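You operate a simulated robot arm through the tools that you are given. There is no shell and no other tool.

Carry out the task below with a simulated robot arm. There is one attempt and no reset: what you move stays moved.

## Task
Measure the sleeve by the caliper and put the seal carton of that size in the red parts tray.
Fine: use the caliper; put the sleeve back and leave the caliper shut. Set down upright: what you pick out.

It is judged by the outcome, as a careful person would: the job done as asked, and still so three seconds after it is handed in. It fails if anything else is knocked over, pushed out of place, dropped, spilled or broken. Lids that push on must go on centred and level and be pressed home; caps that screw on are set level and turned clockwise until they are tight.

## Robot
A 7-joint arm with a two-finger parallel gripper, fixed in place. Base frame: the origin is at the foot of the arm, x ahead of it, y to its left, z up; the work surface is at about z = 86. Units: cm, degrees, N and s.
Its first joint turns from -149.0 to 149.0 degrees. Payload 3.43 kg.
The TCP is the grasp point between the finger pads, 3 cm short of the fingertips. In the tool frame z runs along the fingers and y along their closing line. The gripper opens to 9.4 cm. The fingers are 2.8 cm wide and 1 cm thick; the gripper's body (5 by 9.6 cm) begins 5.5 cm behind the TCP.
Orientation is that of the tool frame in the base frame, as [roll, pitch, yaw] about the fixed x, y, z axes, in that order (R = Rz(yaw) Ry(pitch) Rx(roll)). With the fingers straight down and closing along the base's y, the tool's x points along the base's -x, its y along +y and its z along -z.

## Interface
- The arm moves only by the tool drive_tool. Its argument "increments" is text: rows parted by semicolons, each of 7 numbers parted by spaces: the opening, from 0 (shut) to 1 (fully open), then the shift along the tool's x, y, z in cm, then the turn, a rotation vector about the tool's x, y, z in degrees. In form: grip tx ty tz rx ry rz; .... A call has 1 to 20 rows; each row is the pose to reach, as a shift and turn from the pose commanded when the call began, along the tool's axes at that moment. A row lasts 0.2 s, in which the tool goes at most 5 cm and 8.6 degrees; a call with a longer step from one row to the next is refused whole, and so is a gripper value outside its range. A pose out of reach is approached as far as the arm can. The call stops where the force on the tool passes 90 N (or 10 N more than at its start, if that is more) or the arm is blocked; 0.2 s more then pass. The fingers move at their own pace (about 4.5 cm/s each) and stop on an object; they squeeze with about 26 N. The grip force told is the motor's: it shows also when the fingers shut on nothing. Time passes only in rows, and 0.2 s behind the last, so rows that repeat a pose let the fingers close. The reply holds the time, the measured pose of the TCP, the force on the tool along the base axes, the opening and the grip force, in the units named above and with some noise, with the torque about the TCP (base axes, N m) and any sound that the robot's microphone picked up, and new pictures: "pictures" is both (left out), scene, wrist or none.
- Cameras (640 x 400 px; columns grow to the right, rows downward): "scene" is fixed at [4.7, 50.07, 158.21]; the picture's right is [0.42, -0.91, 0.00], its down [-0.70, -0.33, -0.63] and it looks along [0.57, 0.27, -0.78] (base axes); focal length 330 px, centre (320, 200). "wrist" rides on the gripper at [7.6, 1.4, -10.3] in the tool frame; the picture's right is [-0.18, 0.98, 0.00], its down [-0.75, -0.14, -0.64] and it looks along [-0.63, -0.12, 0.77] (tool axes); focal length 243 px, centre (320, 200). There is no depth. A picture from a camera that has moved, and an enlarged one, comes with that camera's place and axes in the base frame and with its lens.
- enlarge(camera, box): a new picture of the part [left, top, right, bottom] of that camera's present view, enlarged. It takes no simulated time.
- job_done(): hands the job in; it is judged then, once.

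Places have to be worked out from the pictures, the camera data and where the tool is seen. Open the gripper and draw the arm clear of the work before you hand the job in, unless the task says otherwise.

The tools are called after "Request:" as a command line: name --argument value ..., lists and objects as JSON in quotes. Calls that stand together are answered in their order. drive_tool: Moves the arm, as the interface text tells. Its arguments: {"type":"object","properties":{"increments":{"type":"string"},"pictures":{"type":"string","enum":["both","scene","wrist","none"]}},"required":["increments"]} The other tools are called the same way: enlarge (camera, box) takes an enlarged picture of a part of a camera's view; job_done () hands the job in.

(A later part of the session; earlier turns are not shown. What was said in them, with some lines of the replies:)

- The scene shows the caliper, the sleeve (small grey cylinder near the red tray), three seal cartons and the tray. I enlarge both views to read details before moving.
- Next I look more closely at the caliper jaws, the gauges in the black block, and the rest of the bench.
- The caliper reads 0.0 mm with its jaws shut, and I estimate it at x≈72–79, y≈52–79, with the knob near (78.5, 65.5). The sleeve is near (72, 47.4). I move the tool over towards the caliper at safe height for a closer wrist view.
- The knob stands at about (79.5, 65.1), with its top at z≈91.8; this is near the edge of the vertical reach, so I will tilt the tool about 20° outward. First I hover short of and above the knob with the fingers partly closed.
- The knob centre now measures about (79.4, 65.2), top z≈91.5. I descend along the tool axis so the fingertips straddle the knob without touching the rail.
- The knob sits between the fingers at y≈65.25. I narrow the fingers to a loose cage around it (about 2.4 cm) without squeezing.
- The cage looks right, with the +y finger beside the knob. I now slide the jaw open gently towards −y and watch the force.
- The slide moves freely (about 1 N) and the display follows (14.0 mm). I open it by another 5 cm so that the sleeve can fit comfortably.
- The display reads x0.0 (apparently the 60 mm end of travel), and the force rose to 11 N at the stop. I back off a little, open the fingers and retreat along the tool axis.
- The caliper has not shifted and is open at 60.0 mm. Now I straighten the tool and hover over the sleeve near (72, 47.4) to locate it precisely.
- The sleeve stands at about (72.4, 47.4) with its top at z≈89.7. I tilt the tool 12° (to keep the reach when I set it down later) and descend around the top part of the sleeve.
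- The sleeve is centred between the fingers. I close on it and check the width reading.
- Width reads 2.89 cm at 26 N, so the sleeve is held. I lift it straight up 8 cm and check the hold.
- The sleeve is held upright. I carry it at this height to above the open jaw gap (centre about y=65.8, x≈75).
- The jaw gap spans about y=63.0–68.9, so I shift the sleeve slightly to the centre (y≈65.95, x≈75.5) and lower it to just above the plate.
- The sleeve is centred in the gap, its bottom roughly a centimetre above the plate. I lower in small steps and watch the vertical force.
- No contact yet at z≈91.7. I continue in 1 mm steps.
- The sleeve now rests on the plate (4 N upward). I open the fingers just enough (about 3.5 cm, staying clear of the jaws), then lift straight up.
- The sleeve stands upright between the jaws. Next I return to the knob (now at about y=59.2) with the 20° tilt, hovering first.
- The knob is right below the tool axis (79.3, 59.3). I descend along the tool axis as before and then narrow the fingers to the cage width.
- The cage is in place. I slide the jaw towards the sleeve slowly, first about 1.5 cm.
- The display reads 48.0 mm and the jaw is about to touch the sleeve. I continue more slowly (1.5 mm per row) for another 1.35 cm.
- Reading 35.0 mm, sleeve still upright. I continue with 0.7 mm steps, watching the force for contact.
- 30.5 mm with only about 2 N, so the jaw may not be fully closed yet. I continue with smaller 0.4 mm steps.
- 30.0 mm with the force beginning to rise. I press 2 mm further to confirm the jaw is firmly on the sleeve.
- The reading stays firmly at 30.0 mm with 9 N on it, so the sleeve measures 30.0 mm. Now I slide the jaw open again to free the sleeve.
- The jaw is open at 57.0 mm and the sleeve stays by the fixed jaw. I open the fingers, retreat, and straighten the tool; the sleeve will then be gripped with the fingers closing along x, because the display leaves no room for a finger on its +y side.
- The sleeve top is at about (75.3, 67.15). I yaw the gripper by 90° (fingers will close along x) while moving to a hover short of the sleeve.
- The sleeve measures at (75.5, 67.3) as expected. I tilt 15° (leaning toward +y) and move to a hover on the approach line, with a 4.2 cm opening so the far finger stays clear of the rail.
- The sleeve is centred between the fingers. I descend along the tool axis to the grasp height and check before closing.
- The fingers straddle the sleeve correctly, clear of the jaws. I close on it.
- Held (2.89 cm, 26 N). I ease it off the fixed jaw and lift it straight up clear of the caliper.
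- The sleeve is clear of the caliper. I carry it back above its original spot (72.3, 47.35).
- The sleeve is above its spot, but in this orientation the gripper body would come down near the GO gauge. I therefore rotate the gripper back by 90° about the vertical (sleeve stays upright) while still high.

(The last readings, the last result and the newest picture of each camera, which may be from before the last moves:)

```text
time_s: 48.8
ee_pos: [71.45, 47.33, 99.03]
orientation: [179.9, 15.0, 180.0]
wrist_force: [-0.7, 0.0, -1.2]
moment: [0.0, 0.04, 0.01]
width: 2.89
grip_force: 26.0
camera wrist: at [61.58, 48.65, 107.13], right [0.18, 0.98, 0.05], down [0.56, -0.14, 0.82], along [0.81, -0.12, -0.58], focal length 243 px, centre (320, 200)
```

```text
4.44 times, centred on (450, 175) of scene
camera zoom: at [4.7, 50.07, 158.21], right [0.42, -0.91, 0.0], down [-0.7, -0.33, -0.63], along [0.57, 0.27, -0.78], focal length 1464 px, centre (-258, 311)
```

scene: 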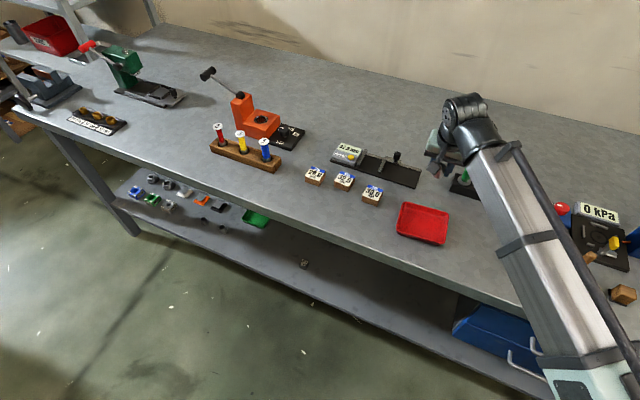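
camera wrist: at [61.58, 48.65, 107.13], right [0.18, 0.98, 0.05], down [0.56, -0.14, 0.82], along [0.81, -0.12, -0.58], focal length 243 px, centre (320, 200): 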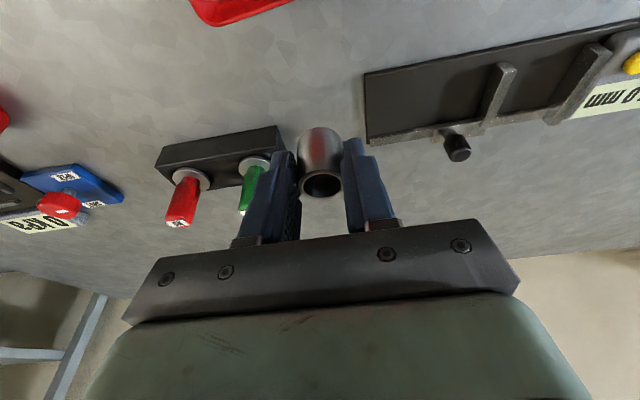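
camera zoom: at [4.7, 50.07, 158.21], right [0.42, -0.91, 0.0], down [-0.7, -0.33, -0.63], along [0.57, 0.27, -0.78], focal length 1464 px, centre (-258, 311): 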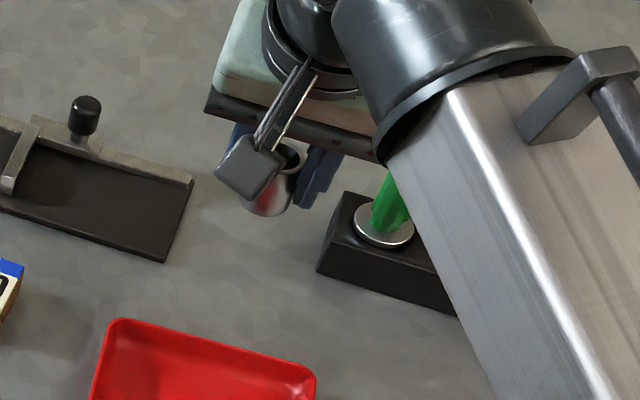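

Now I lower the sleeve straight down towards its original spot, stopping a little above the table.

Request:
drive_tool --increments "0.1 0.648 0 2.415 0 0 0; 0.1 1.295 0 4.83 0 0 0; 0.1 1.813 0 6.762 0 0 0; 0.1 2.046 0 7.631 0 0 0; 0.1 2.046 0 7.631 0 0 0" --pictures "both"

Request:
enlarge --camera "scene" --box '[400, 150, 480, 210]'

Request:
enlarge --camera "wrist" --box '[200, 60, 440, 220]'

```text
time_s: 50.0
ee_pos: [71.52, 47.31, 91.11]
orientation: [-179.9, 15.0, 180.0]
wrist_force: [0.5, 0.8, -0.4]
moment: [0.03, 0.01, -0.01]
width: 2.87
grip_force: 26.4
camera wrist: at [61.55, 48.61, 99.17], right [0.18, 0.98, 0.05], down [0.56, -0.14, 0.82], along [0.81, -0.12, -0.58], focal length 243 px, centre (320, 200)
```

scene: 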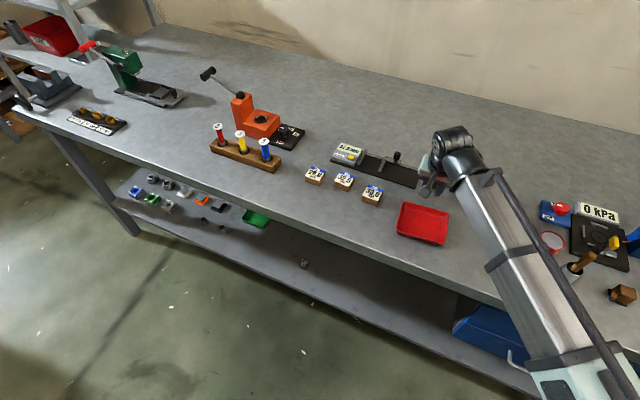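
wrist: 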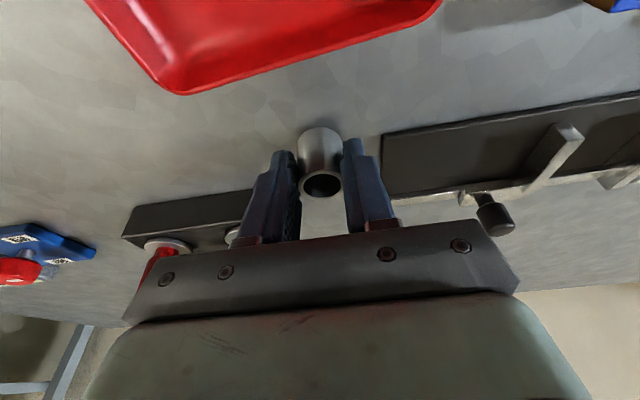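

```text
6.67 times, centred on (440, 180) of scene
camera zoom: at [4.7, 50.07, 158.21], right [0.42, -0.91, 0.0], down [-0.7, -0.33, -0.63], along [0.57, 0.27, -0.78], focal length 2197 px, centre (-480, 333)
```

zoom: 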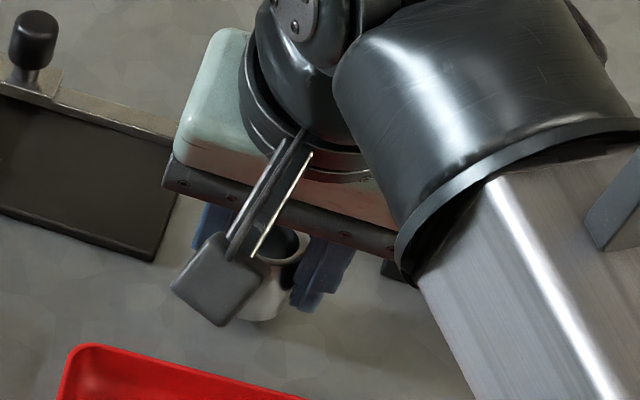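

```text
2.50 times, centred on (320, 140) of wrist
camera zoom: at [61.55, 48.61, 99.17], right [0.18, 0.98, 0.05], down [0.56, -0.14, 0.82], along [0.81, -0.12, -0.58], focal length 606 px, centre (320, 350)
```

zoom: 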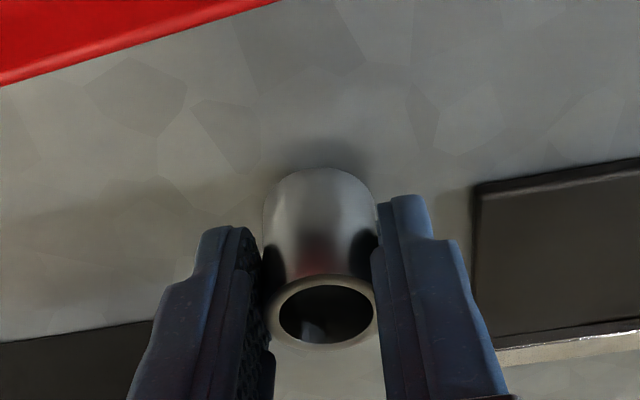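

The sleeve is about 7 mm above the table at roughly (72.2, 47.2). I lower in small steps to contact.

Request:
drive_tool --increments "0.1 -0.019 0.1 0.316 0 0 0; 0.1 0.033 0.1 0.509 0 0 0; 0.1 0.059 0.1 0.605 0 0 0; 0.1 0.085 0.1 0.702 0 0 0; 0.1 0.085 0.1 0.702 0 0 0" --pictures "none"

```text
time_s: 51.2
ee_pos: [71.56, 47.32, 90.37]
orientation: [179.9, 15.0, 180.0]
wrist_force: [0.7, -1.0, -0.9]
moment: [-0.04, 0.03, 0.0]
width: 2.88
grip_force: 25.9
```

Request:
drive_tool --increments "0.1 0.021 0 0.077 0 0 0; 0.1 0.041 0 0.155 0 0 0; 0.1 0.052 0 0.193 0 0 0; 0.1 0.052 0 0.193 0 0 0" --pictures "none"

```text
time_s: 52.2
ee_pos: [71.56, 47.38, 90.41]
orientation: [-180.0, 15.1, -180.0]
wrist_force: [1.5, 0.1, 20.4]
moment: [0.0, -0.27, 0.02]
width: 2.9
grip_force: 26.2
```

The sleeve is on the table (20 N up). I relieve the pressure by 1 mm, open the fingers and lift straight up.

Request:
drive_tool --increments "0.1 -0.026 0 -0.097 0 0 0; 0.36 -0.026 0 -0.097 0 0 0; 0.45 -0.026 0 -0.097 0 0 0; 0.5 -0.026 0 -0.097 0 0 0; 0.5 -0.026 0 -0.097 0 0 0; 0.5 -0.259 0 -0.966 0 0 0; 0.5 -0.518 0 -1.932 0 0 0; 0.5 -1.166 0 -4.347 0 0 0; 0.5 -1.813 0 -6.762 0 0 0; 0.5 -2.331 0 -8.694 0 0 0; 0.5 -2.331 0 -8.694 0 0 0"

Request:
enlarge --camera "wrist" --box '[160, 0, 480, 200]'

Request:
enlarge --camera "scene" --box '[390, 140, 490, 210]'

```text
time_s: 54.6
ee_pos: [71.56, 47.48, 99.27]
orientation: [-179.9, 15.0, 180.0]
wrist_force: [-0.4, 1.1, -0.5]
moment: [0.02, -0.01, -0.02]
width: 4.7
grip_force: 0.0
camera wrist: at [61.66, 48.75, 107.32], right [0.18, 0.98, 0.05], down [0.56, -0.14, 0.82], along [0.81, -0.12, -0.58], focal length 243 px, centre (320, 200)
```

scene: 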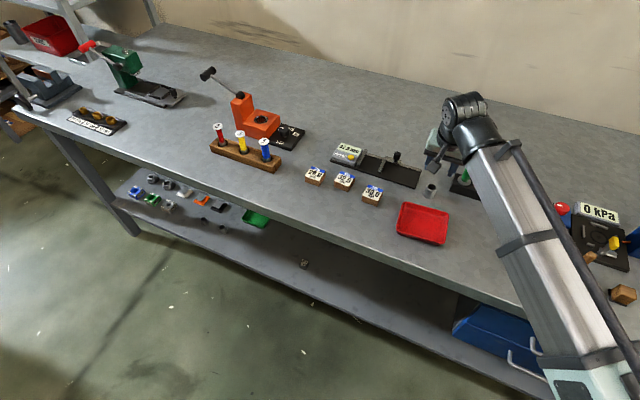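
wrist: 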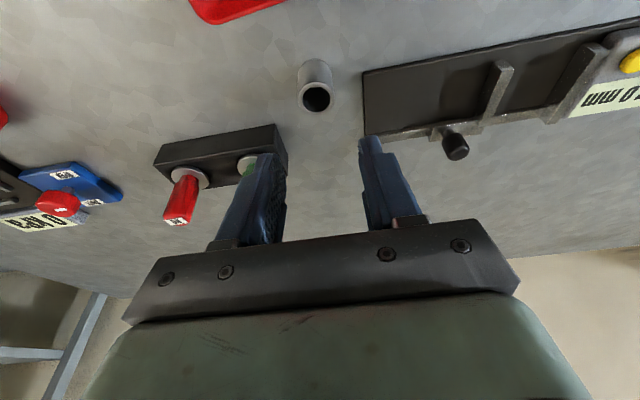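

```text
2.00 times, centred on (320, 100) of wrist
camera zoom: at [61.66, 48.75, 107.32], right [0.18, 0.98, 0.05], down [0.56, -0.14, 0.82], along [0.81, -0.12, -0.58], focal length 485 px, centre (320, 400)
```

zoom: 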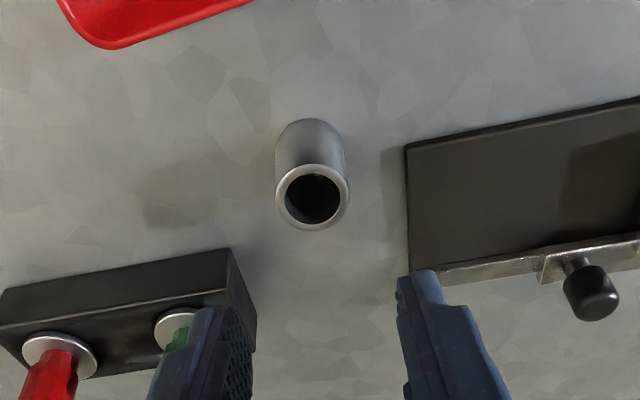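

```text
5.71 times, centred on (440, 175) of scene
camera zoom: at [4.7, 50.07, 158.21], right [0.42, -0.91, 0.0], down [-0.7, -0.33, -0.63], along [0.57, 0.27, -0.78], focal length 1883 px, centre (-366, 343)
```

zoom: 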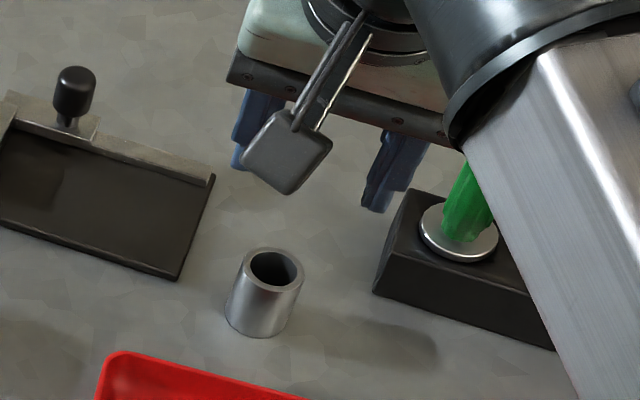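

The sleeve is back upright at its place (within about 2–3 mm). Now I go back to the caliper knob (79.4, 59.5) with the 20° tilt to shut the jaw.

Request:
drive_tool --increments "0.5 -1.13 3.01 0.469 0 -1.25 0; 0.5 -2.26 6.03 0.937 0 -2.5 0; 0.5 -3.39 9.04 1.406 0 -3.75 0; 0.5 -4.519 12.05 1.874 0 -5 0; 0.5 -4.519 12.05 1.874 0 -5 0" --pictures "wrist"

Request:
enlarge --camera "wrist" --box '[220, 20, 520, 190]'

```text
time_s: 55.8
ee_pos: [76.38, 59.53, 98.61]
orientation: [180.0, 20.0, -179.9]
wrist_force: [0.4, 0.2, -0.3]
moment: [0.01, 0.01, -0.01]
width: 4.7
grip_force: 0.1
camera wrist: at [65.79, 60.85, 105.78], right [0.17, 0.98, 0.06], down [0.49, -0.14, 0.86], along [0.86, -0.12, -0.5], focal length 243 px, centre (320, 200)
```

wrist: 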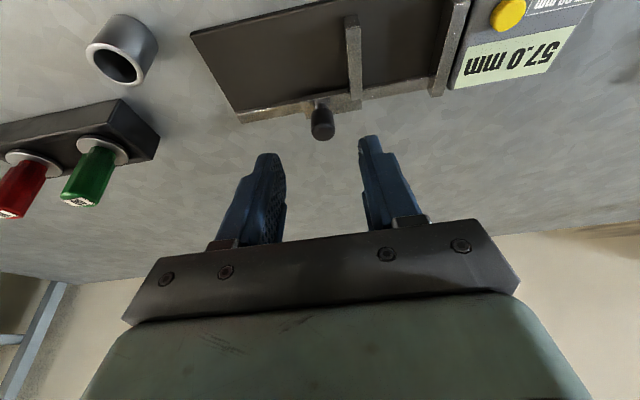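

```text
2.13 times, centred on (370, 105) of wrist
camera zoom: at [65.79, 60.85, 105.78], right [0.17, 0.98, 0.06], down [0.49, -0.14, 0.86], along [0.86, -0.12, -0.5], focal length 518 px, centre (213, 403)
```

zoom: 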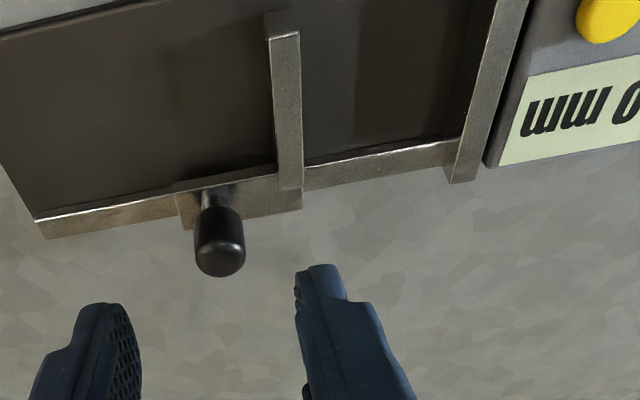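

Same geometry as before. I descend on the knob, cage it and then slide the jaw most of the way shut.

Request:
drive_tool --increments "0.5 0 0 2.5 0 0 0; 0.5 0 0 5 0 0 0; 0.5 0 0 6.5 0 0 0; 0.5 0 0 6.5 0 0 0; 0.25 0 0 6.5 0 0 0; 0.25 0 0 6.5 0 0 0; 0.25 0 0 6.5 0 0 0; 0.25 0 0.4 6.5 0 0 0; 0.25 0 0.8 6.5 0 0 0; 0.25 0 1.2 6.5 0 0 0; 0.25 0 1.6 6.5 0 0 0; 0.25 0 2.0 6.5 0 0 0; 0.25 0 2.4 6.5 0 0 0; 0.25 0 2.8 6.5 0 0 0; 0.25 0 3.2 6.5 0 0 0; 0.25 0 3.6 6.5 0 0 0; 0.25 0 4.0 6.5 0 0 0; 0.25 0 4.4 6.5 0 0 0; 0.25 0 4.8 6.5 0 0 0" --pictures "wrist"

```text
time_s: 59.8
ee_pos: [78.7, 64.31, 92.6]
orientation: [-179.9, 20.0, -180.0]
wrist_force: [-0.6, -0.9, 0.8]
moment: [-0.02, -0.01, -0.01]
width: 2.42
grip_force: 0.5
camera wrist: at [68.09, 65.59, 99.67], right [0.17, 0.98, 0.06], down [0.49, -0.14, 0.86], along [0.86, -0.12, -0.5], focal length 243 px, centre (320, 200)
```

wrist: 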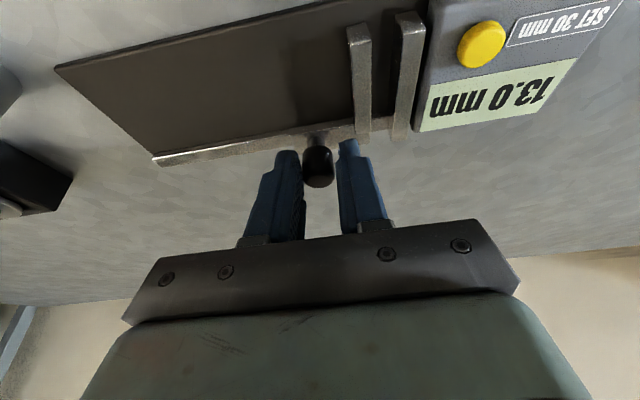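

The display reads 13.0 mm. I continue in smaller steps to shut the jaw.

Request:
drive_tool --increments "0.25 0 0.2 0 0 0 0; 0.25 0 0.4 0 0 0 0; 0.25 0 0.6 0 0 0 0; 0.25 0 0.8 0 0 0 0; 0.25 0 1.0 0 0 0 0; 0.25 0 1.1 0 0 0 0; 0.25 0 1.2 0 0 0 0; 0.25 0 1.3 0 0 0 0; 0.25 0 1.4 0 0 0 0; 0.25 0 1.4 0 0 0 0" --pictures "wrist"

Request:
enlarge --camera "wrist" --box '[300, 0, 640, 200]'

```text
time_s: 62.0
ee_pos: [78.7, 65.69, 92.61]
orientation: [180.0, 20.0, -179.9]
wrist_force: [1.1, -2.3, -0.1]
moment: [-0.03, -0.01, -0.02]
width: 2.53
grip_force: 1.6
camera wrist: at [68.1, 66.97, 99.69], right [0.17, 0.98, 0.06], down [0.49, -0.14, 0.86], along [0.86, -0.12, -0.5], focal length 243 px, centre (320, 200)
```

wrist: 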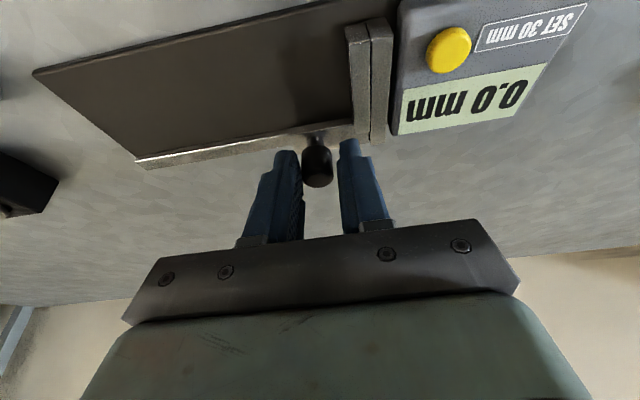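

```text
1.88 times, centred on (470, 100) of wrist
camera zoom: at [68.1, 66.97, 99.69], right [0.17, 0.98, 0.06], down [0.49, -0.14, 0.86], along [0.86, -0.12, -0.5], focal length 457 px, centre (38, 388)
```

zoom: 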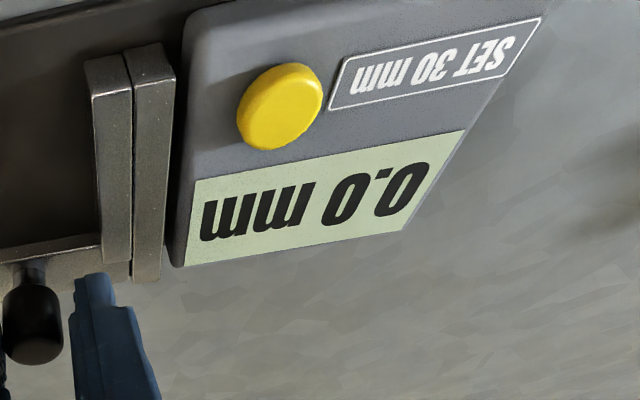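

The jaw is shut at 0.0 mm. I centre the cage, open the fingers, retreat along the tool axis and straighten the tool.

Request:
drive_tool --increments "0.25 0 -0.35 0 0 0 0; 0.45 0 -0.35 0 0 0 0; 0.45 0 -0.35 0 0 0 0; 0.45 0 -0.35 -3 0 0 0; 0.45 0 -0.35 -6 0 0 0; 0.5 0 -0.35 -9 0 0 0; 0.6 0 -0.35 -10 0 5 0; 0.7 0 -0.35 -10 0 10 0; 0.75 0 -0.35 -10 0 15 0; 0.75 0 -0.35 -10 0 20 0; 0.75 0 -0.35 -10 0 20 0"

Request:
enlarge --camera "scene" --box '[290, 130, 460, 250]'

```text
time_s: 64.4
ee_pos: [75.24, 65.29, 101.97]
orientation: [180.0, 0.0, 179.9]
wrist_force: [0.3, 0.2, -0.4]
moment: [0.01, -0.01, -0.02]
width: 7.07
grip_force: 0.0
camera wrist: at [67.71, 66.63, 112.31], right [0.18, 0.98, 0.0], down [0.75, -0.14, 0.64], along [0.63, -0.12, -0.77], focal length 243 px, centre (320, 200)
```

scene: 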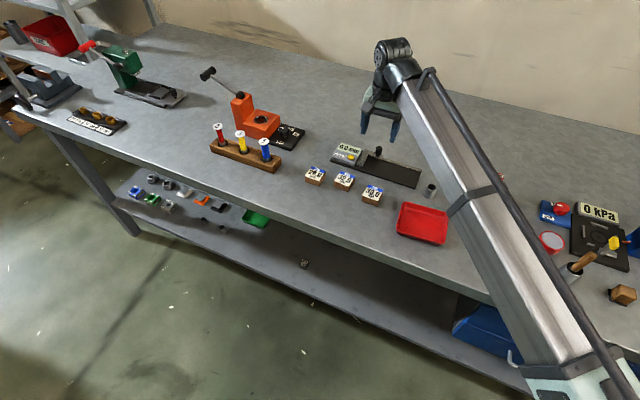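
wrist: 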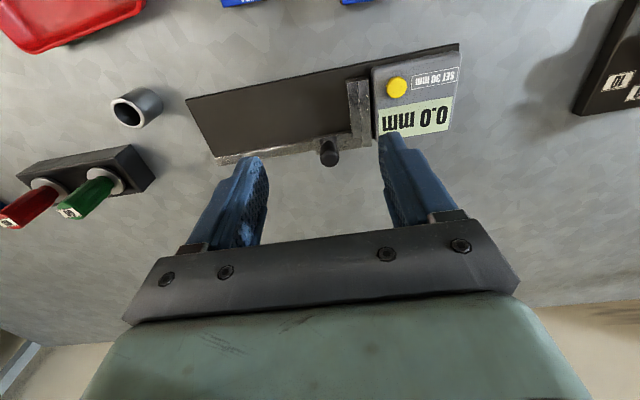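

```text
3.33 times, centred on (375, 190) of scene
camera zoom: at [4.7, 50.07, 158.21], right [0.42, -0.91, 0.0], down [-0.7, -0.33, -0.63], along [0.57, 0.27, -0.78], focal length 1098 px, centre (137, 233)
```

zoom: 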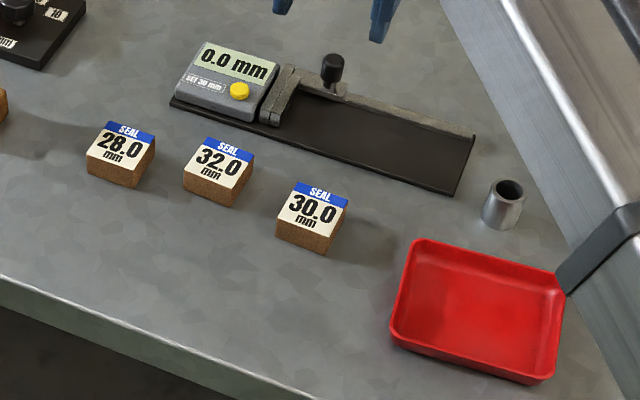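

The caliper is shut (0.0 mm), unmoved. Now I move above the 30.0 mm carton, which I estimate at about (64, 62), to look at it closely.

Request:
drive_tool --increments "0.75 3.83 -1.1 0.6 0 0 0; 0.75 7.67 -2.2 1.2 0 0 0; 0.75 11.5 -3.35 1.9 0 0 0; 0.75 11.5 -3.35 1.9 0 0 0"

Request:
enlarge --camera "wrist" --box '[160, 0, 480, 200]'

Request:
enlarge --camera "scene" --box '[290, 150, 470, 260]'

```text
time_s: 65.4
ee_pos: [63.63, 62.0, 100.1]
orientation: [179.9, 0.0, -180.0]
wrist_force: [0.7, 0.1, -0.1]
moment: [-0.05, -0.01, -0.03]
width: 7.07
grip_force: 0.1
camera wrist: at [56.12, 63.34, 110.46], right [0.18, 0.98, 0.0], down [0.75, -0.14, 0.64], along [0.63, -0.12, -0.77], focal length 243 px, centre (320, 200)
```

scene: 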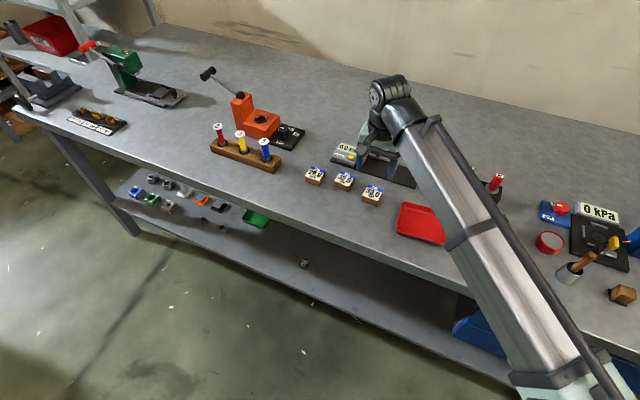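
wrist: 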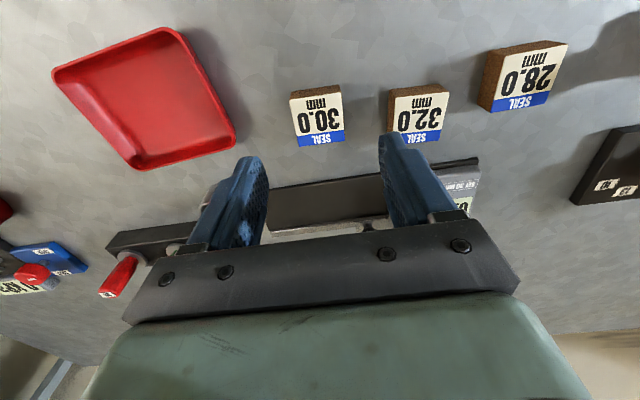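

```text
2.00 times, centred on (320, 100) of wrist
camera zoom: at [56.12, 63.34, 110.46], right [0.18, 0.98, 0.0], down [0.75, -0.14, 0.64], along [0.63, -0.12, -0.77], focal length 485 px, centre (320, 400)
```

zoom: 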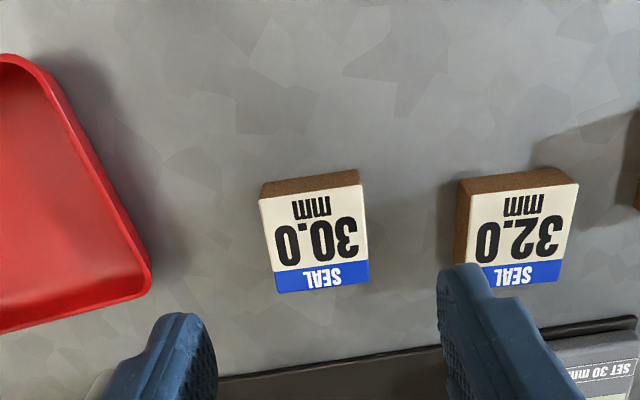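

```text
3.56 times, centred on (380, 205) of scene
camera zoom: at [4.7, 50.07, 158.21], right [0.42, -0.91, 0.0], down [-0.7, -0.33, -0.63], along [0.57, 0.27, -0.78], focal length 1172 px, centre (107, 182)
```

zoom: 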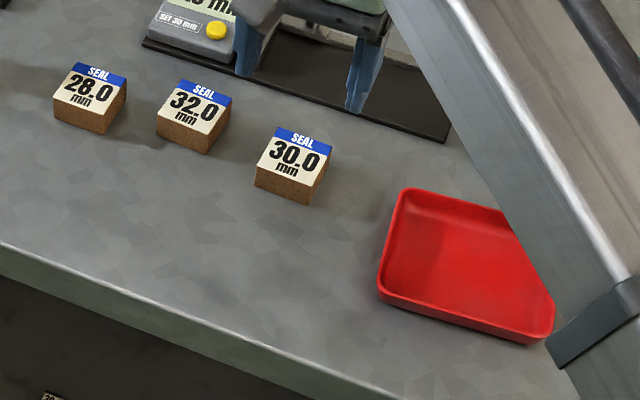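

The 30.0 carton measures about 4.45 × 4.45 × 2.55 cm, centred at (64.75, 61.6) and turned about −3.4°. I align the yaw and descend to just above it for a check.

Request:
drive_tool --increments "0.75 -0.5 -0.2 2.5 0 0 1.7; 0.75 -1.05 -0.4 5 0 0 3.4; 0.75 -1.05 -0.4 7.5 0 0 3.4; 0.75 -1.05 -0.4 7.5 0 0 3.4"

Request:
enlarge --camera "wrist" --box '[160, 0, 480, 200]'

Request:
enlarge --camera "scene" --box '[330, 150, 430, 220]'

```text
time_s: 66.4
ee_pos: [64.76, 61.7, 92.52]
orientation: [-179.9, -0.1, 176.6]
wrist_force: [0.3, 0.3, -1.2]
moment: [-0.01, 0.0, -0.03]
width: 7.05
grip_force: 0.2
camera wrist: at [57.38, 63.34, 102.89], right [0.24, 0.97, 0.0], down [0.74, -0.19, 0.64], along [0.62, -0.16, -0.77], focal length 243 px, centre (320, 200)
```

scene: 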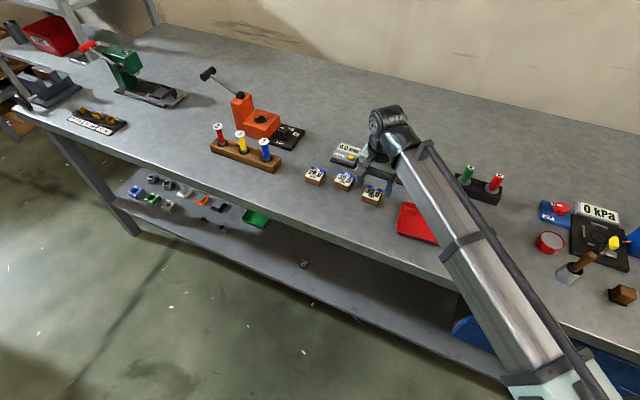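
wrist: 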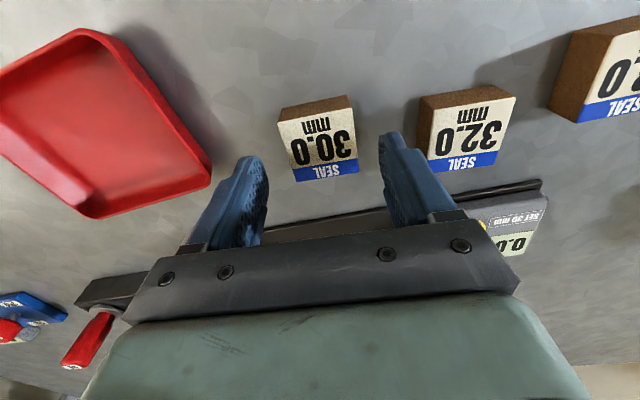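

```text
2.00 times, centred on (320, 100) of wrist
camera zoom: at [57.38, 63.34, 102.89], right [0.24, 0.97, 0.0], down [0.74, -0.19, 0.64], along [0.62, -0.16, -0.77], focal length 485 px, centre (320, 400)
```

zoom: 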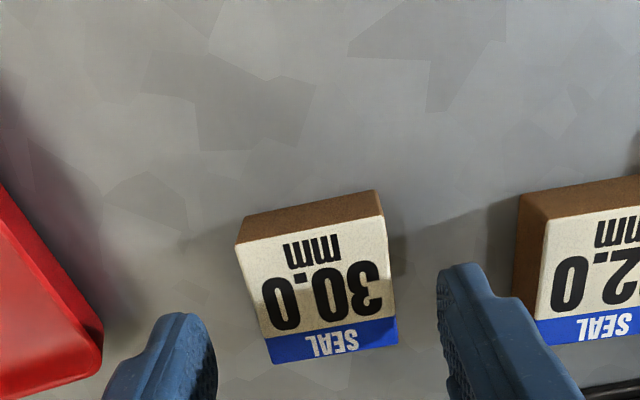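

```text
5.71 times, centred on (380, 185) of scene
camera zoom: at [4.7, 50.07, 158.21], right [0.42, -0.91, 0.0], down [-0.7, -0.33, -0.63], along [0.57, 0.27, -0.78], focal length 1883 px, centre (-23, 286)
```

zoom: 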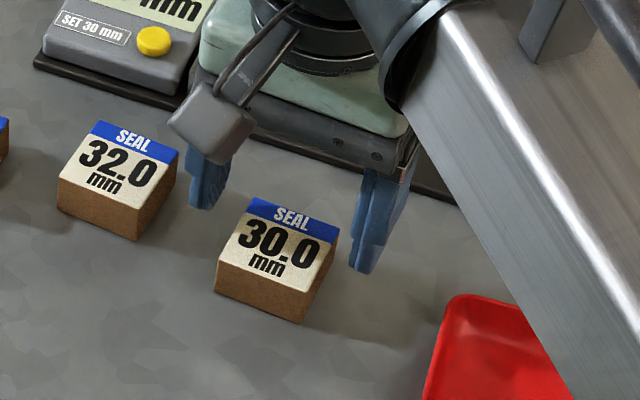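

The fingers are aligned on both sides of the 30.0 carton. I descend 3.1 cm and close.

Request:
drive_tool --increments "0.75 0.1 0.05 1.5 0 0 0; 0.75 0.1 0.05 3.1 0 0 0; 0.75 0.1 0.05 3.1 0 0 0; 0.6 0.1 0.05 3.1 0 0 0; 0.5 0.1 0.05 3.1 0 0 0; 0.4 0.1 0.05 3.1 0 0 0; 0.3 0.1 0.05 3.1 0 0 0; 0.3 0.1 0.05 3.1 0 0 0"

Request:
enlarge --camera "wrist" --box '[200, 50, 460, 220]'

```text
time_s: 68.2
ee_pos: [64.82, 61.72, 89.47]
orientation: [-180.0, -0.1, 176.5]
wrist_force: [0.9, -0.5, -0.3]
moment: [-0.01, -0.02, -0.02]
width: 4.48
grip_force: 25.7
camera wrist: at [57.27, 63.39, 99.79], right [0.24, 0.97, 0.0], down [0.74, -0.19, 0.64], along [0.62, -0.16, -0.77], focal length 243 px, centre (320, 200)
```

scene: 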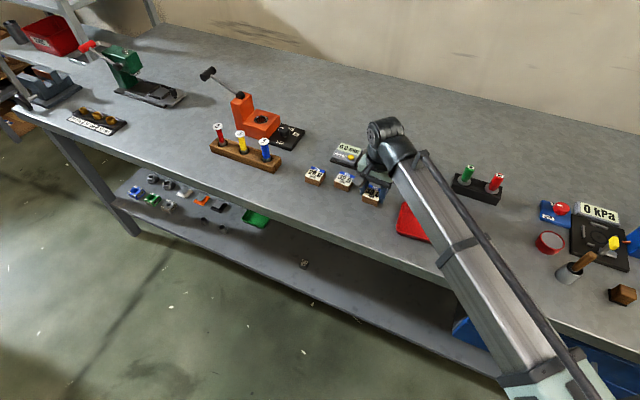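
wrist: 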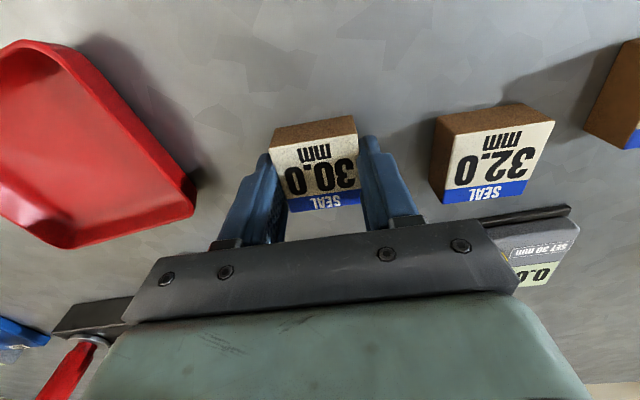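

```text
2.35 times, centred on (330, 135) of wrist
camera zoom: at [57.27, 63.39, 99.79], right [0.24, 0.97, 0.0], down [0.74, -0.19, 0.64], along [0.62, -0.16, -0.77], focal length 571 px, centre (296, 353)
```

zoom: 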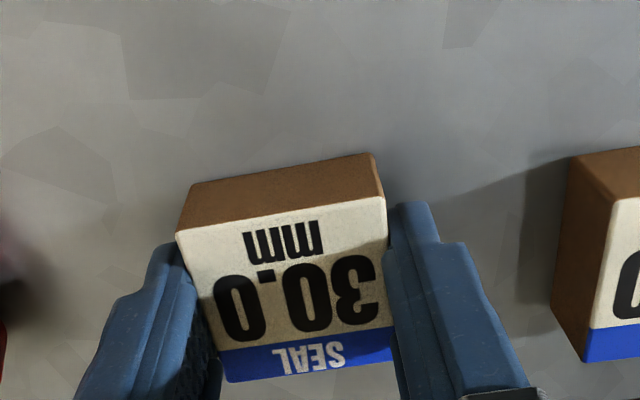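

The carton is held (4.48 cm, 26 N). I lift it 7 cm and carry it above the tray's centre, about (60.4, 47).

Request:
drive_tool --increments "0.3 0 0 -1 0 0 0; 0.3 0 0 -3 0 0 0; 0.3 0 0 -5 0 0 0; 0.3 0 0 -7 0 0 0; 0.3 0.675 -2.977 -7 0 0 0; 0.3 1.349 -5.954 -7 0 0 0; 0.3 2.024 -8.932 -7 0 0 0; 0.3 2.698 -11.909 -7 0 0 0; 0.3 3.373 -14.886 -7 0 0 0; 0.3 3.373 -14.886 -7 0 0 0"

Request:
enlarge --camera "wrist" --box '[160, 0, 560, 240]'

Request:
enlarge --camera "scene" --box '[360, 150, 500, 250]'

```text
time_s: 70.4
ee_pos: [60.4, 46.96, 96.27]
orientation: [180.0, 0.0, 176.6]
wrist_force: [0.1, 0.7, -1.1]
moment: [-0.01, 0.0, 0.03]
width: 4.48
grip_force: 26.2
camera wrist: at [53.04, 48.79, 106.71], right [0.24, 0.97, 0.0], down [0.74, -0.19, 0.64], along [0.62, -0.16, -0.77], focal length 243 px, centre (320, 200)
```

scene: 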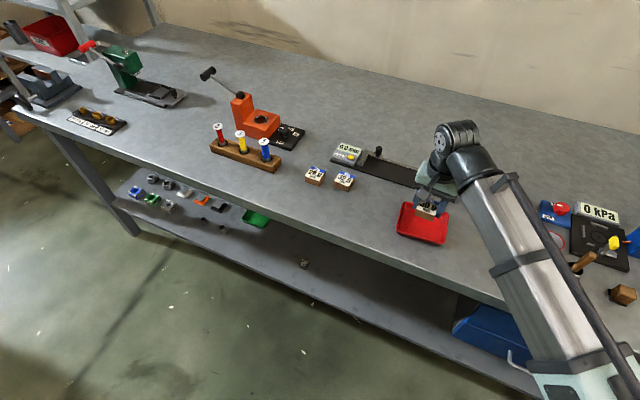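
wrist: 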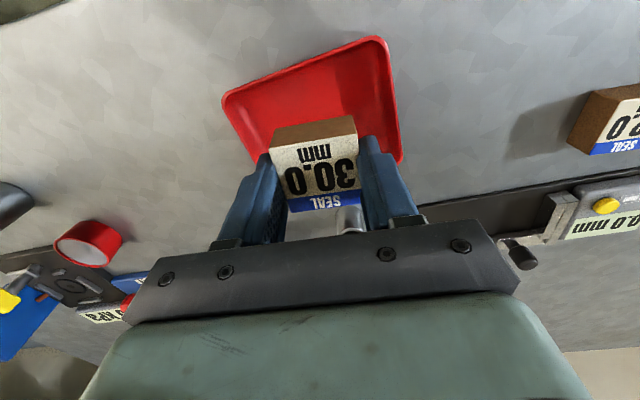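

```text
1.60 times, centred on (360, 120) of wrist
camera zoom: at [53.04, 48.79, 106.71], right [0.24, 0.97, 0.0], down [0.74, -0.19, 0.64], along [0.62, -0.16, -0.77], focal length 388 px, centre (256, 328)
```

zoom: 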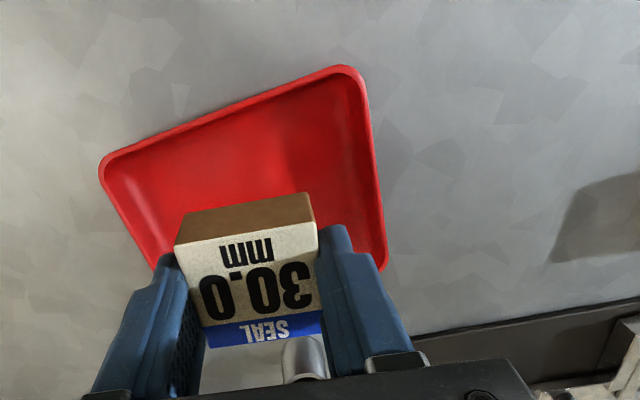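

```text
4.00 times, centred on (430, 200) of scene
camera zoom: at [4.7, 50.07, 158.21], right [0.42, -0.91, 0.0], down [-0.7, -0.33, -0.63], along [0.57, 0.27, -0.78], focal length 1318 px, centre (-120, 200)
```

zoom: 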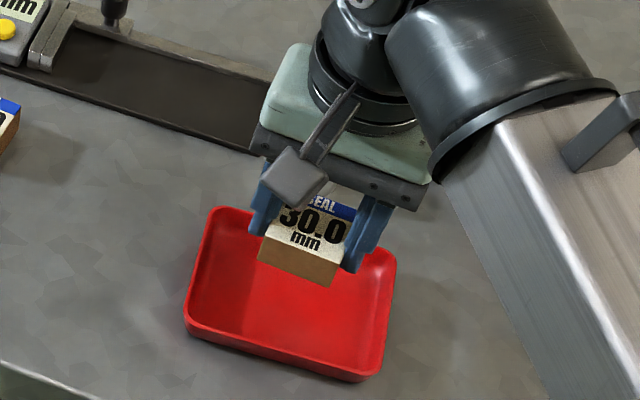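

The tray is centred near (60.7, 46.8) and turned about +6°. I align the carton with it and lower it to about 1 cm above the tray floor.

Request:
drive_tool --increments "0.3 -0.15 -0.09 0 0 0 -4.7; 0.3 -0.311 -0.182 1 0 0 -9.4; 0.3 -0.311 -0.182 3 0 0 -9.4; 0.3 -0.311 -0.182 4.7 0 0 -9.4; 0.3 -0.311 -0.182 5.6 0 0 -9.4; 0.3 -0.311 -0.182 5.6 0 0 -9.4"

Request:
enlarge --camera "wrist" --box '[160, 0, 560, 240]'

Request:
enlarge --camera "scene" --box '[360, 150, 500, 250]'

```text
time_s: 71.8
ee_pos: [60.76, 46.69, 90.71]
orientation: [-179.9, 0.0, -173.9]
wrist_force: [-0.3, 0.0, -0.4]
moment: [0.02, 0.03, 0.03]
width: 4.51
grip_force: 25.6
camera wrist: at [53.09, 47.27, 101.17], right [0.08, 1.0, 0.0], down [0.76, -0.06, 0.64], along [0.64, -0.05, -0.77], focal length 243 px, centre (320, 200)
```

scene: 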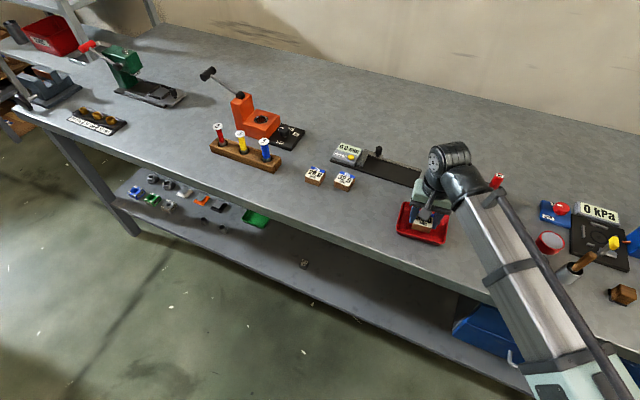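
wrist: 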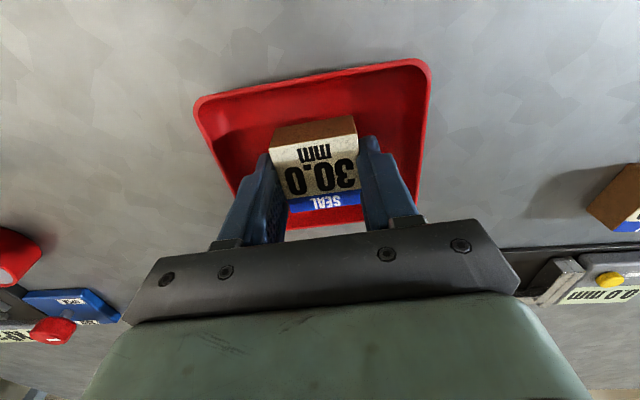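

```text
1.60 times, centred on (360, 120) of wrist
camera zoom: at [53.09, 47.27, 101.17], right [0.08, 1.0, 0.0], down [0.76, -0.06, 0.64], along [0.64, -0.05, -0.77], focal length 388 px, centre (256, 328)
```

zoom: 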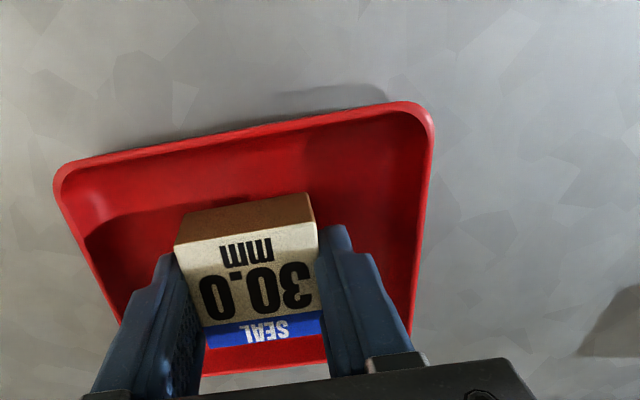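

```text
4.00 times, centred on (430, 200) of scene
camera zoom: at [4.7, 50.07, 158.21], right [0.42, -0.91, 0.0], down [-0.7, -0.33, -0.63], along [0.57, 0.27, -0.78], focal length 1318 px, centre (-120, 200)
```

zoom: 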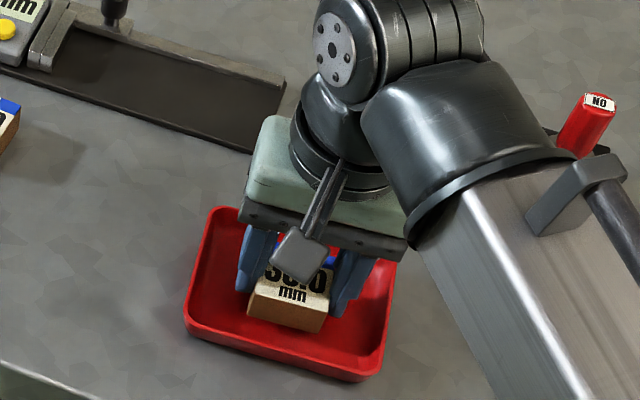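

The carton is over the middle of the tray floor. I lower in small steps until contact.

Request:
drive_tool --increments "0.3 0 0 0.3 0 0 0; 0.3 0 0 0.5 0 0 0; 0.3 0 0 0.6 0 0 0; 0.3 0 0 0.7 0 0 0; 0.3 0 0 0.7 0 0 0" --pictures "none"

```text
time_s: 73.0
ee_pos: [60.77, 46.78, 90.11]
orientation: [-180.0, 0.0, -174.0]
wrist_force: [0.5, 0.1, -1.2]
moment: [0.01, 0.02, 0.02]
width: 4.51
grip_force: 25.5
```

Request:
drive_tool --increments "0.3 0 0 0.1 0 0 0; 0.3 0 0 0.2 0 0 0; 0.3 0 0 0.3 0 0 0; 0.3 0 0 0.3 0 0 0" --pictures "none"

```text
time_s: 74.0
ee_pos: [60.7, 46.76, 89.85]
orientation: [-179.9, 0.0, -174.0]
wrist_force: [0.1, 0.4, -0.2]
moment: [0.01, 0.04, 0.0]
width: 4.5
grip_force: 26.0
```

Still no contact (carton bottom about z=86.4). I continue in 0.6 mm steps.

Request:
drive_tool --increments "0.3 0 0 0.06 0 0 0; 0.3 0 0 0.12 0 0 0; 0.3 0 0 0.12 0 0 0" --pictures "none"

```text
time_s: 74.8
ee_pos: [60.75, 46.81, 89.74]
orientation: [179.9, 0.1, -174.0]
wrist_force: [0.2, 1.9, 14.4]
moment: [0.02, 0.04, -0.01]
width: 4.48
grip_force: 26.2
```

Contact with the tray floor (14 N). I relieve slightly, open the fingers a little and lift straight up.

Request:
drive_tool --increments "0.3 0 0 -0.06 0 0 0; 0.5 0 0 -0.06 0 0 0; 0.56 0 0 -0.06 0 0 0; 0.56 0 0 -0.06 0 0 0; 0.56 0 0 -0.06 0 0 0; 0.56 0 0 -1 0 0 0; 0.56 0 0 -2.5 0 0 0; 0.56 0 0 -5 0 0 0; 0.56 0 0 -8 0 0 0; 0.56 0 0 -12 0 0 0; 0.56 0 0 -12 0 0 0"

Request:
enlarge --camera "scene" --box '[360, 150, 500, 250]'

Request:
enlarge --camera "wrist" --box '[160, 0, 560, 240]'

```text
time_s: 77.2
ee_pos: [60.75, 46.7, 101.78]
orientation: [-180.0, 0.1, -174.1]
wrist_force: [0.4, -1.1, 0.4]
moment: [0.01, 0.01, -0.02]
width: 5.25
grip_force: 0.0
camera wrist: at [53.2, 47.3, 112.1], right [0.08, 1.0, 0.0], down [0.76, -0.06, 0.64], along [0.64, -0.05, -0.77], focal length 243 px, centre (320, 200)
```

scene: 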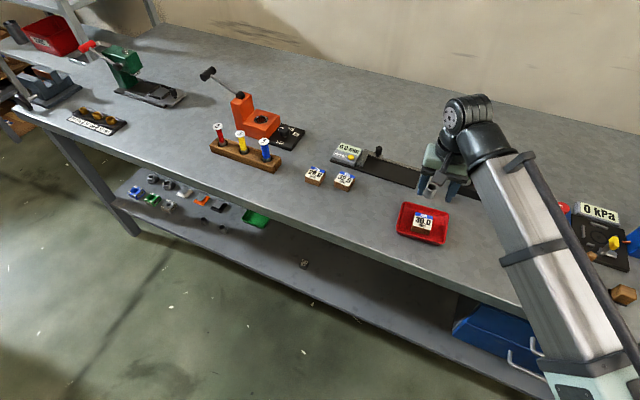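
wrist: 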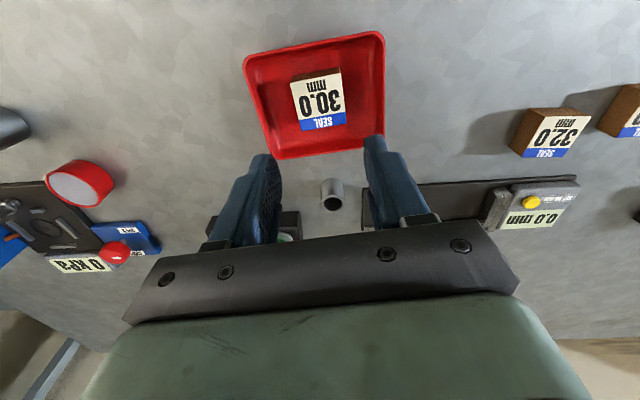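

```text
4.00 times, centred on (430, 200) of scene
camera zoom: at [4.7, 50.07, 158.21], right [0.42, -0.91, 0.0], down [-0.7, -0.33, -0.63], along [0.57, 0.27, -0.78], focal length 1318 px, centre (-120, 200)
```

zoom: 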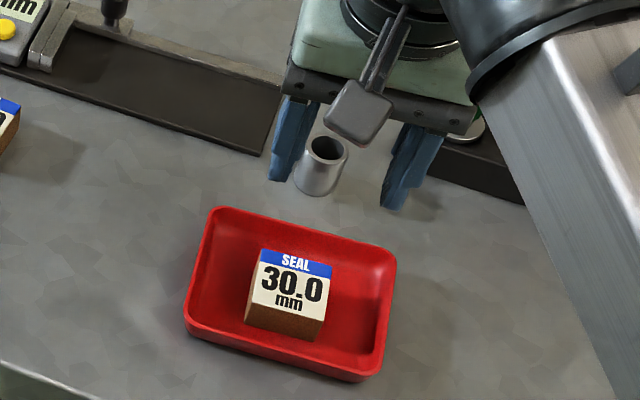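

```text
1.60 times, centred on (360, 120) of wrist
camera zoom: at [53.2, 47.3, 112.1], right [0.08, 1.0, 0.0], down [0.76, -0.06, 0.64], along [0.64, -0.05, -0.77], focal length 388 px, centre (256, 328)
```

zoom: 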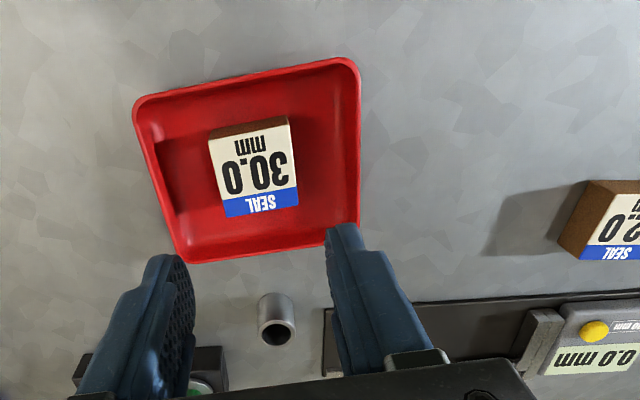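

The carton lies flat and label-up in the tray. I open the gripper fully, raise the arm well clear and inspect everything once more.

Request:
drive_tool --increments "0.8 0 -2 -3 0 0 0; 1 0 -4 -6 0 0 0; 1 0 -6 -9 0 0 0; 1 0 -9 -12 0 0 0; 1 0 -12 -14 0 0 0; 1 0 -15 -15 0 0 0; 1 0 -15 -15 0 0 0"

Request:
enlarge --camera "scene" --box '[290, 130, 460, 250]'

Request:
enlarge --camera "scene" --box '[390, 140, 490, 210]'

```text
time_s: 78.8
ee_pos: [63.65, 32.6, 113.95]
orientation: [179.2, 1.7, -174.0]
wrist_force: [-0.4, 0.9, 0.0]
moment: [0.01, 0.01, 0.01]
width: 9.39
grip_force: 0.0
out of reach, approached as far as the arm can: row 4, 5, 6, 7
camera wrist: at [55.72, 32.94, 124.04], right [0.08, 1.0, 0.02], down [0.75, -0.07, 0.66], along [0.66, -0.04, -0.75], focal length 243 px, centre (320, 200)
```

scene: 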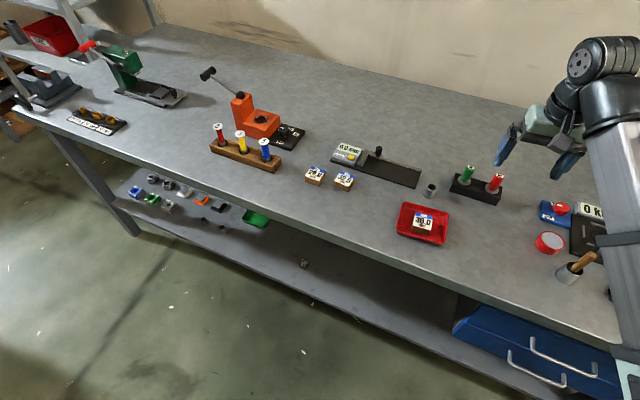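
wrist: 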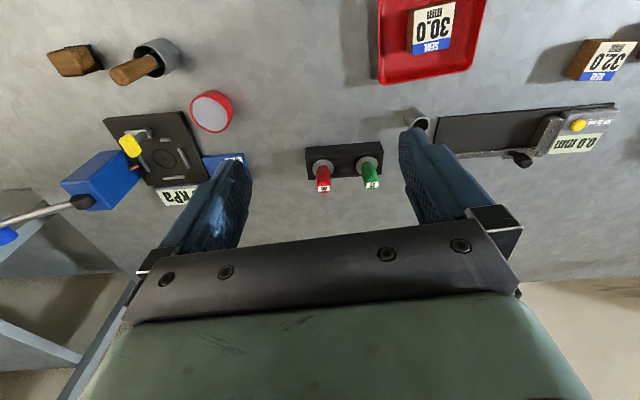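

```text
3.33 times, centred on (375, 190) of scene
camera zoom: at [4.7, 50.07, 158.21], right [0.42, -0.91, 0.0], down [-0.7, -0.33, -0.63], along [0.57, 0.27, -0.78], focal length 1098 px, centre (137, 233)
```

zoom: 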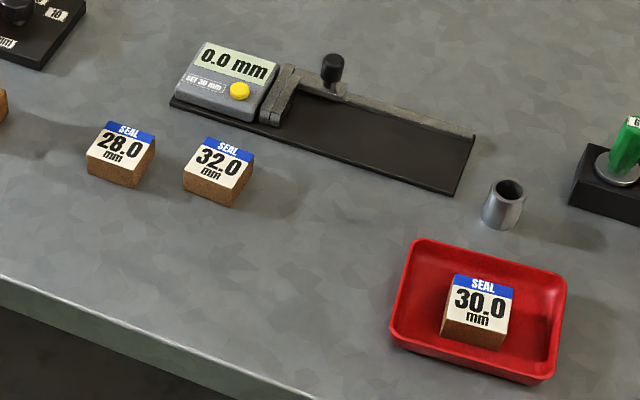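

```text
5.71 times, centred on (440, 175) of scene
camera zoom: at [4.7, 50.07, 158.21], right [0.42, -0.91, 0.0], down [-0.7, -0.33, -0.63], along [0.57, 0.27, -0.78], focal length 1883 px, centre (-366, 343)
```

zoom: 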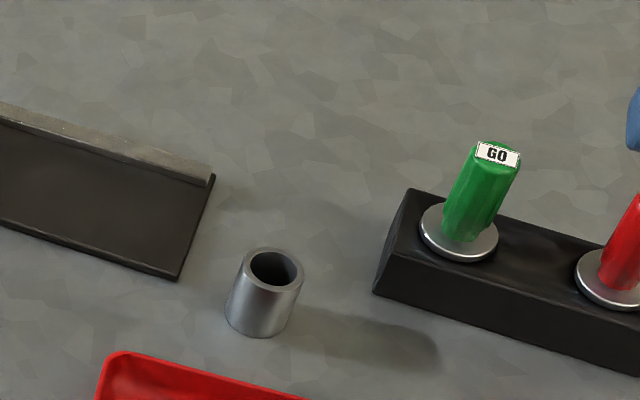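

Everything is in order:
- **Sleeve:** upright at its original place.
- **Caliper:** shut at 0.0 mm and not moved.
- **30.0 mm carton:** upright, label up, in the red tray.
- **Arm:** clear, with the gripper open.

I hand the job in.

Request:
job_done

```text
The job is handed in.
```

The sleeve measured 30.0 mm on the caliper, so I put the 30.0 mm seal carton in the red parts tray, standing upright with its label up.

- **Measurement:** the caliper read 0.0 mm shut before and after. With the jaw pressed on the sleeve it held at 30.0 mm. I didn't touch the yellow "SET 30 mm" button.
- **Sleeve:** it is back upright in its place, by my estimate about 2–3 mm from where it started.
- **Caliper:** it is shut and hasn't shifted on the bench.
- **Everything else:** the other two cartons and the GO gauge look undisturbed in the last pictures. The gripper is open and the arm is clear of the work.
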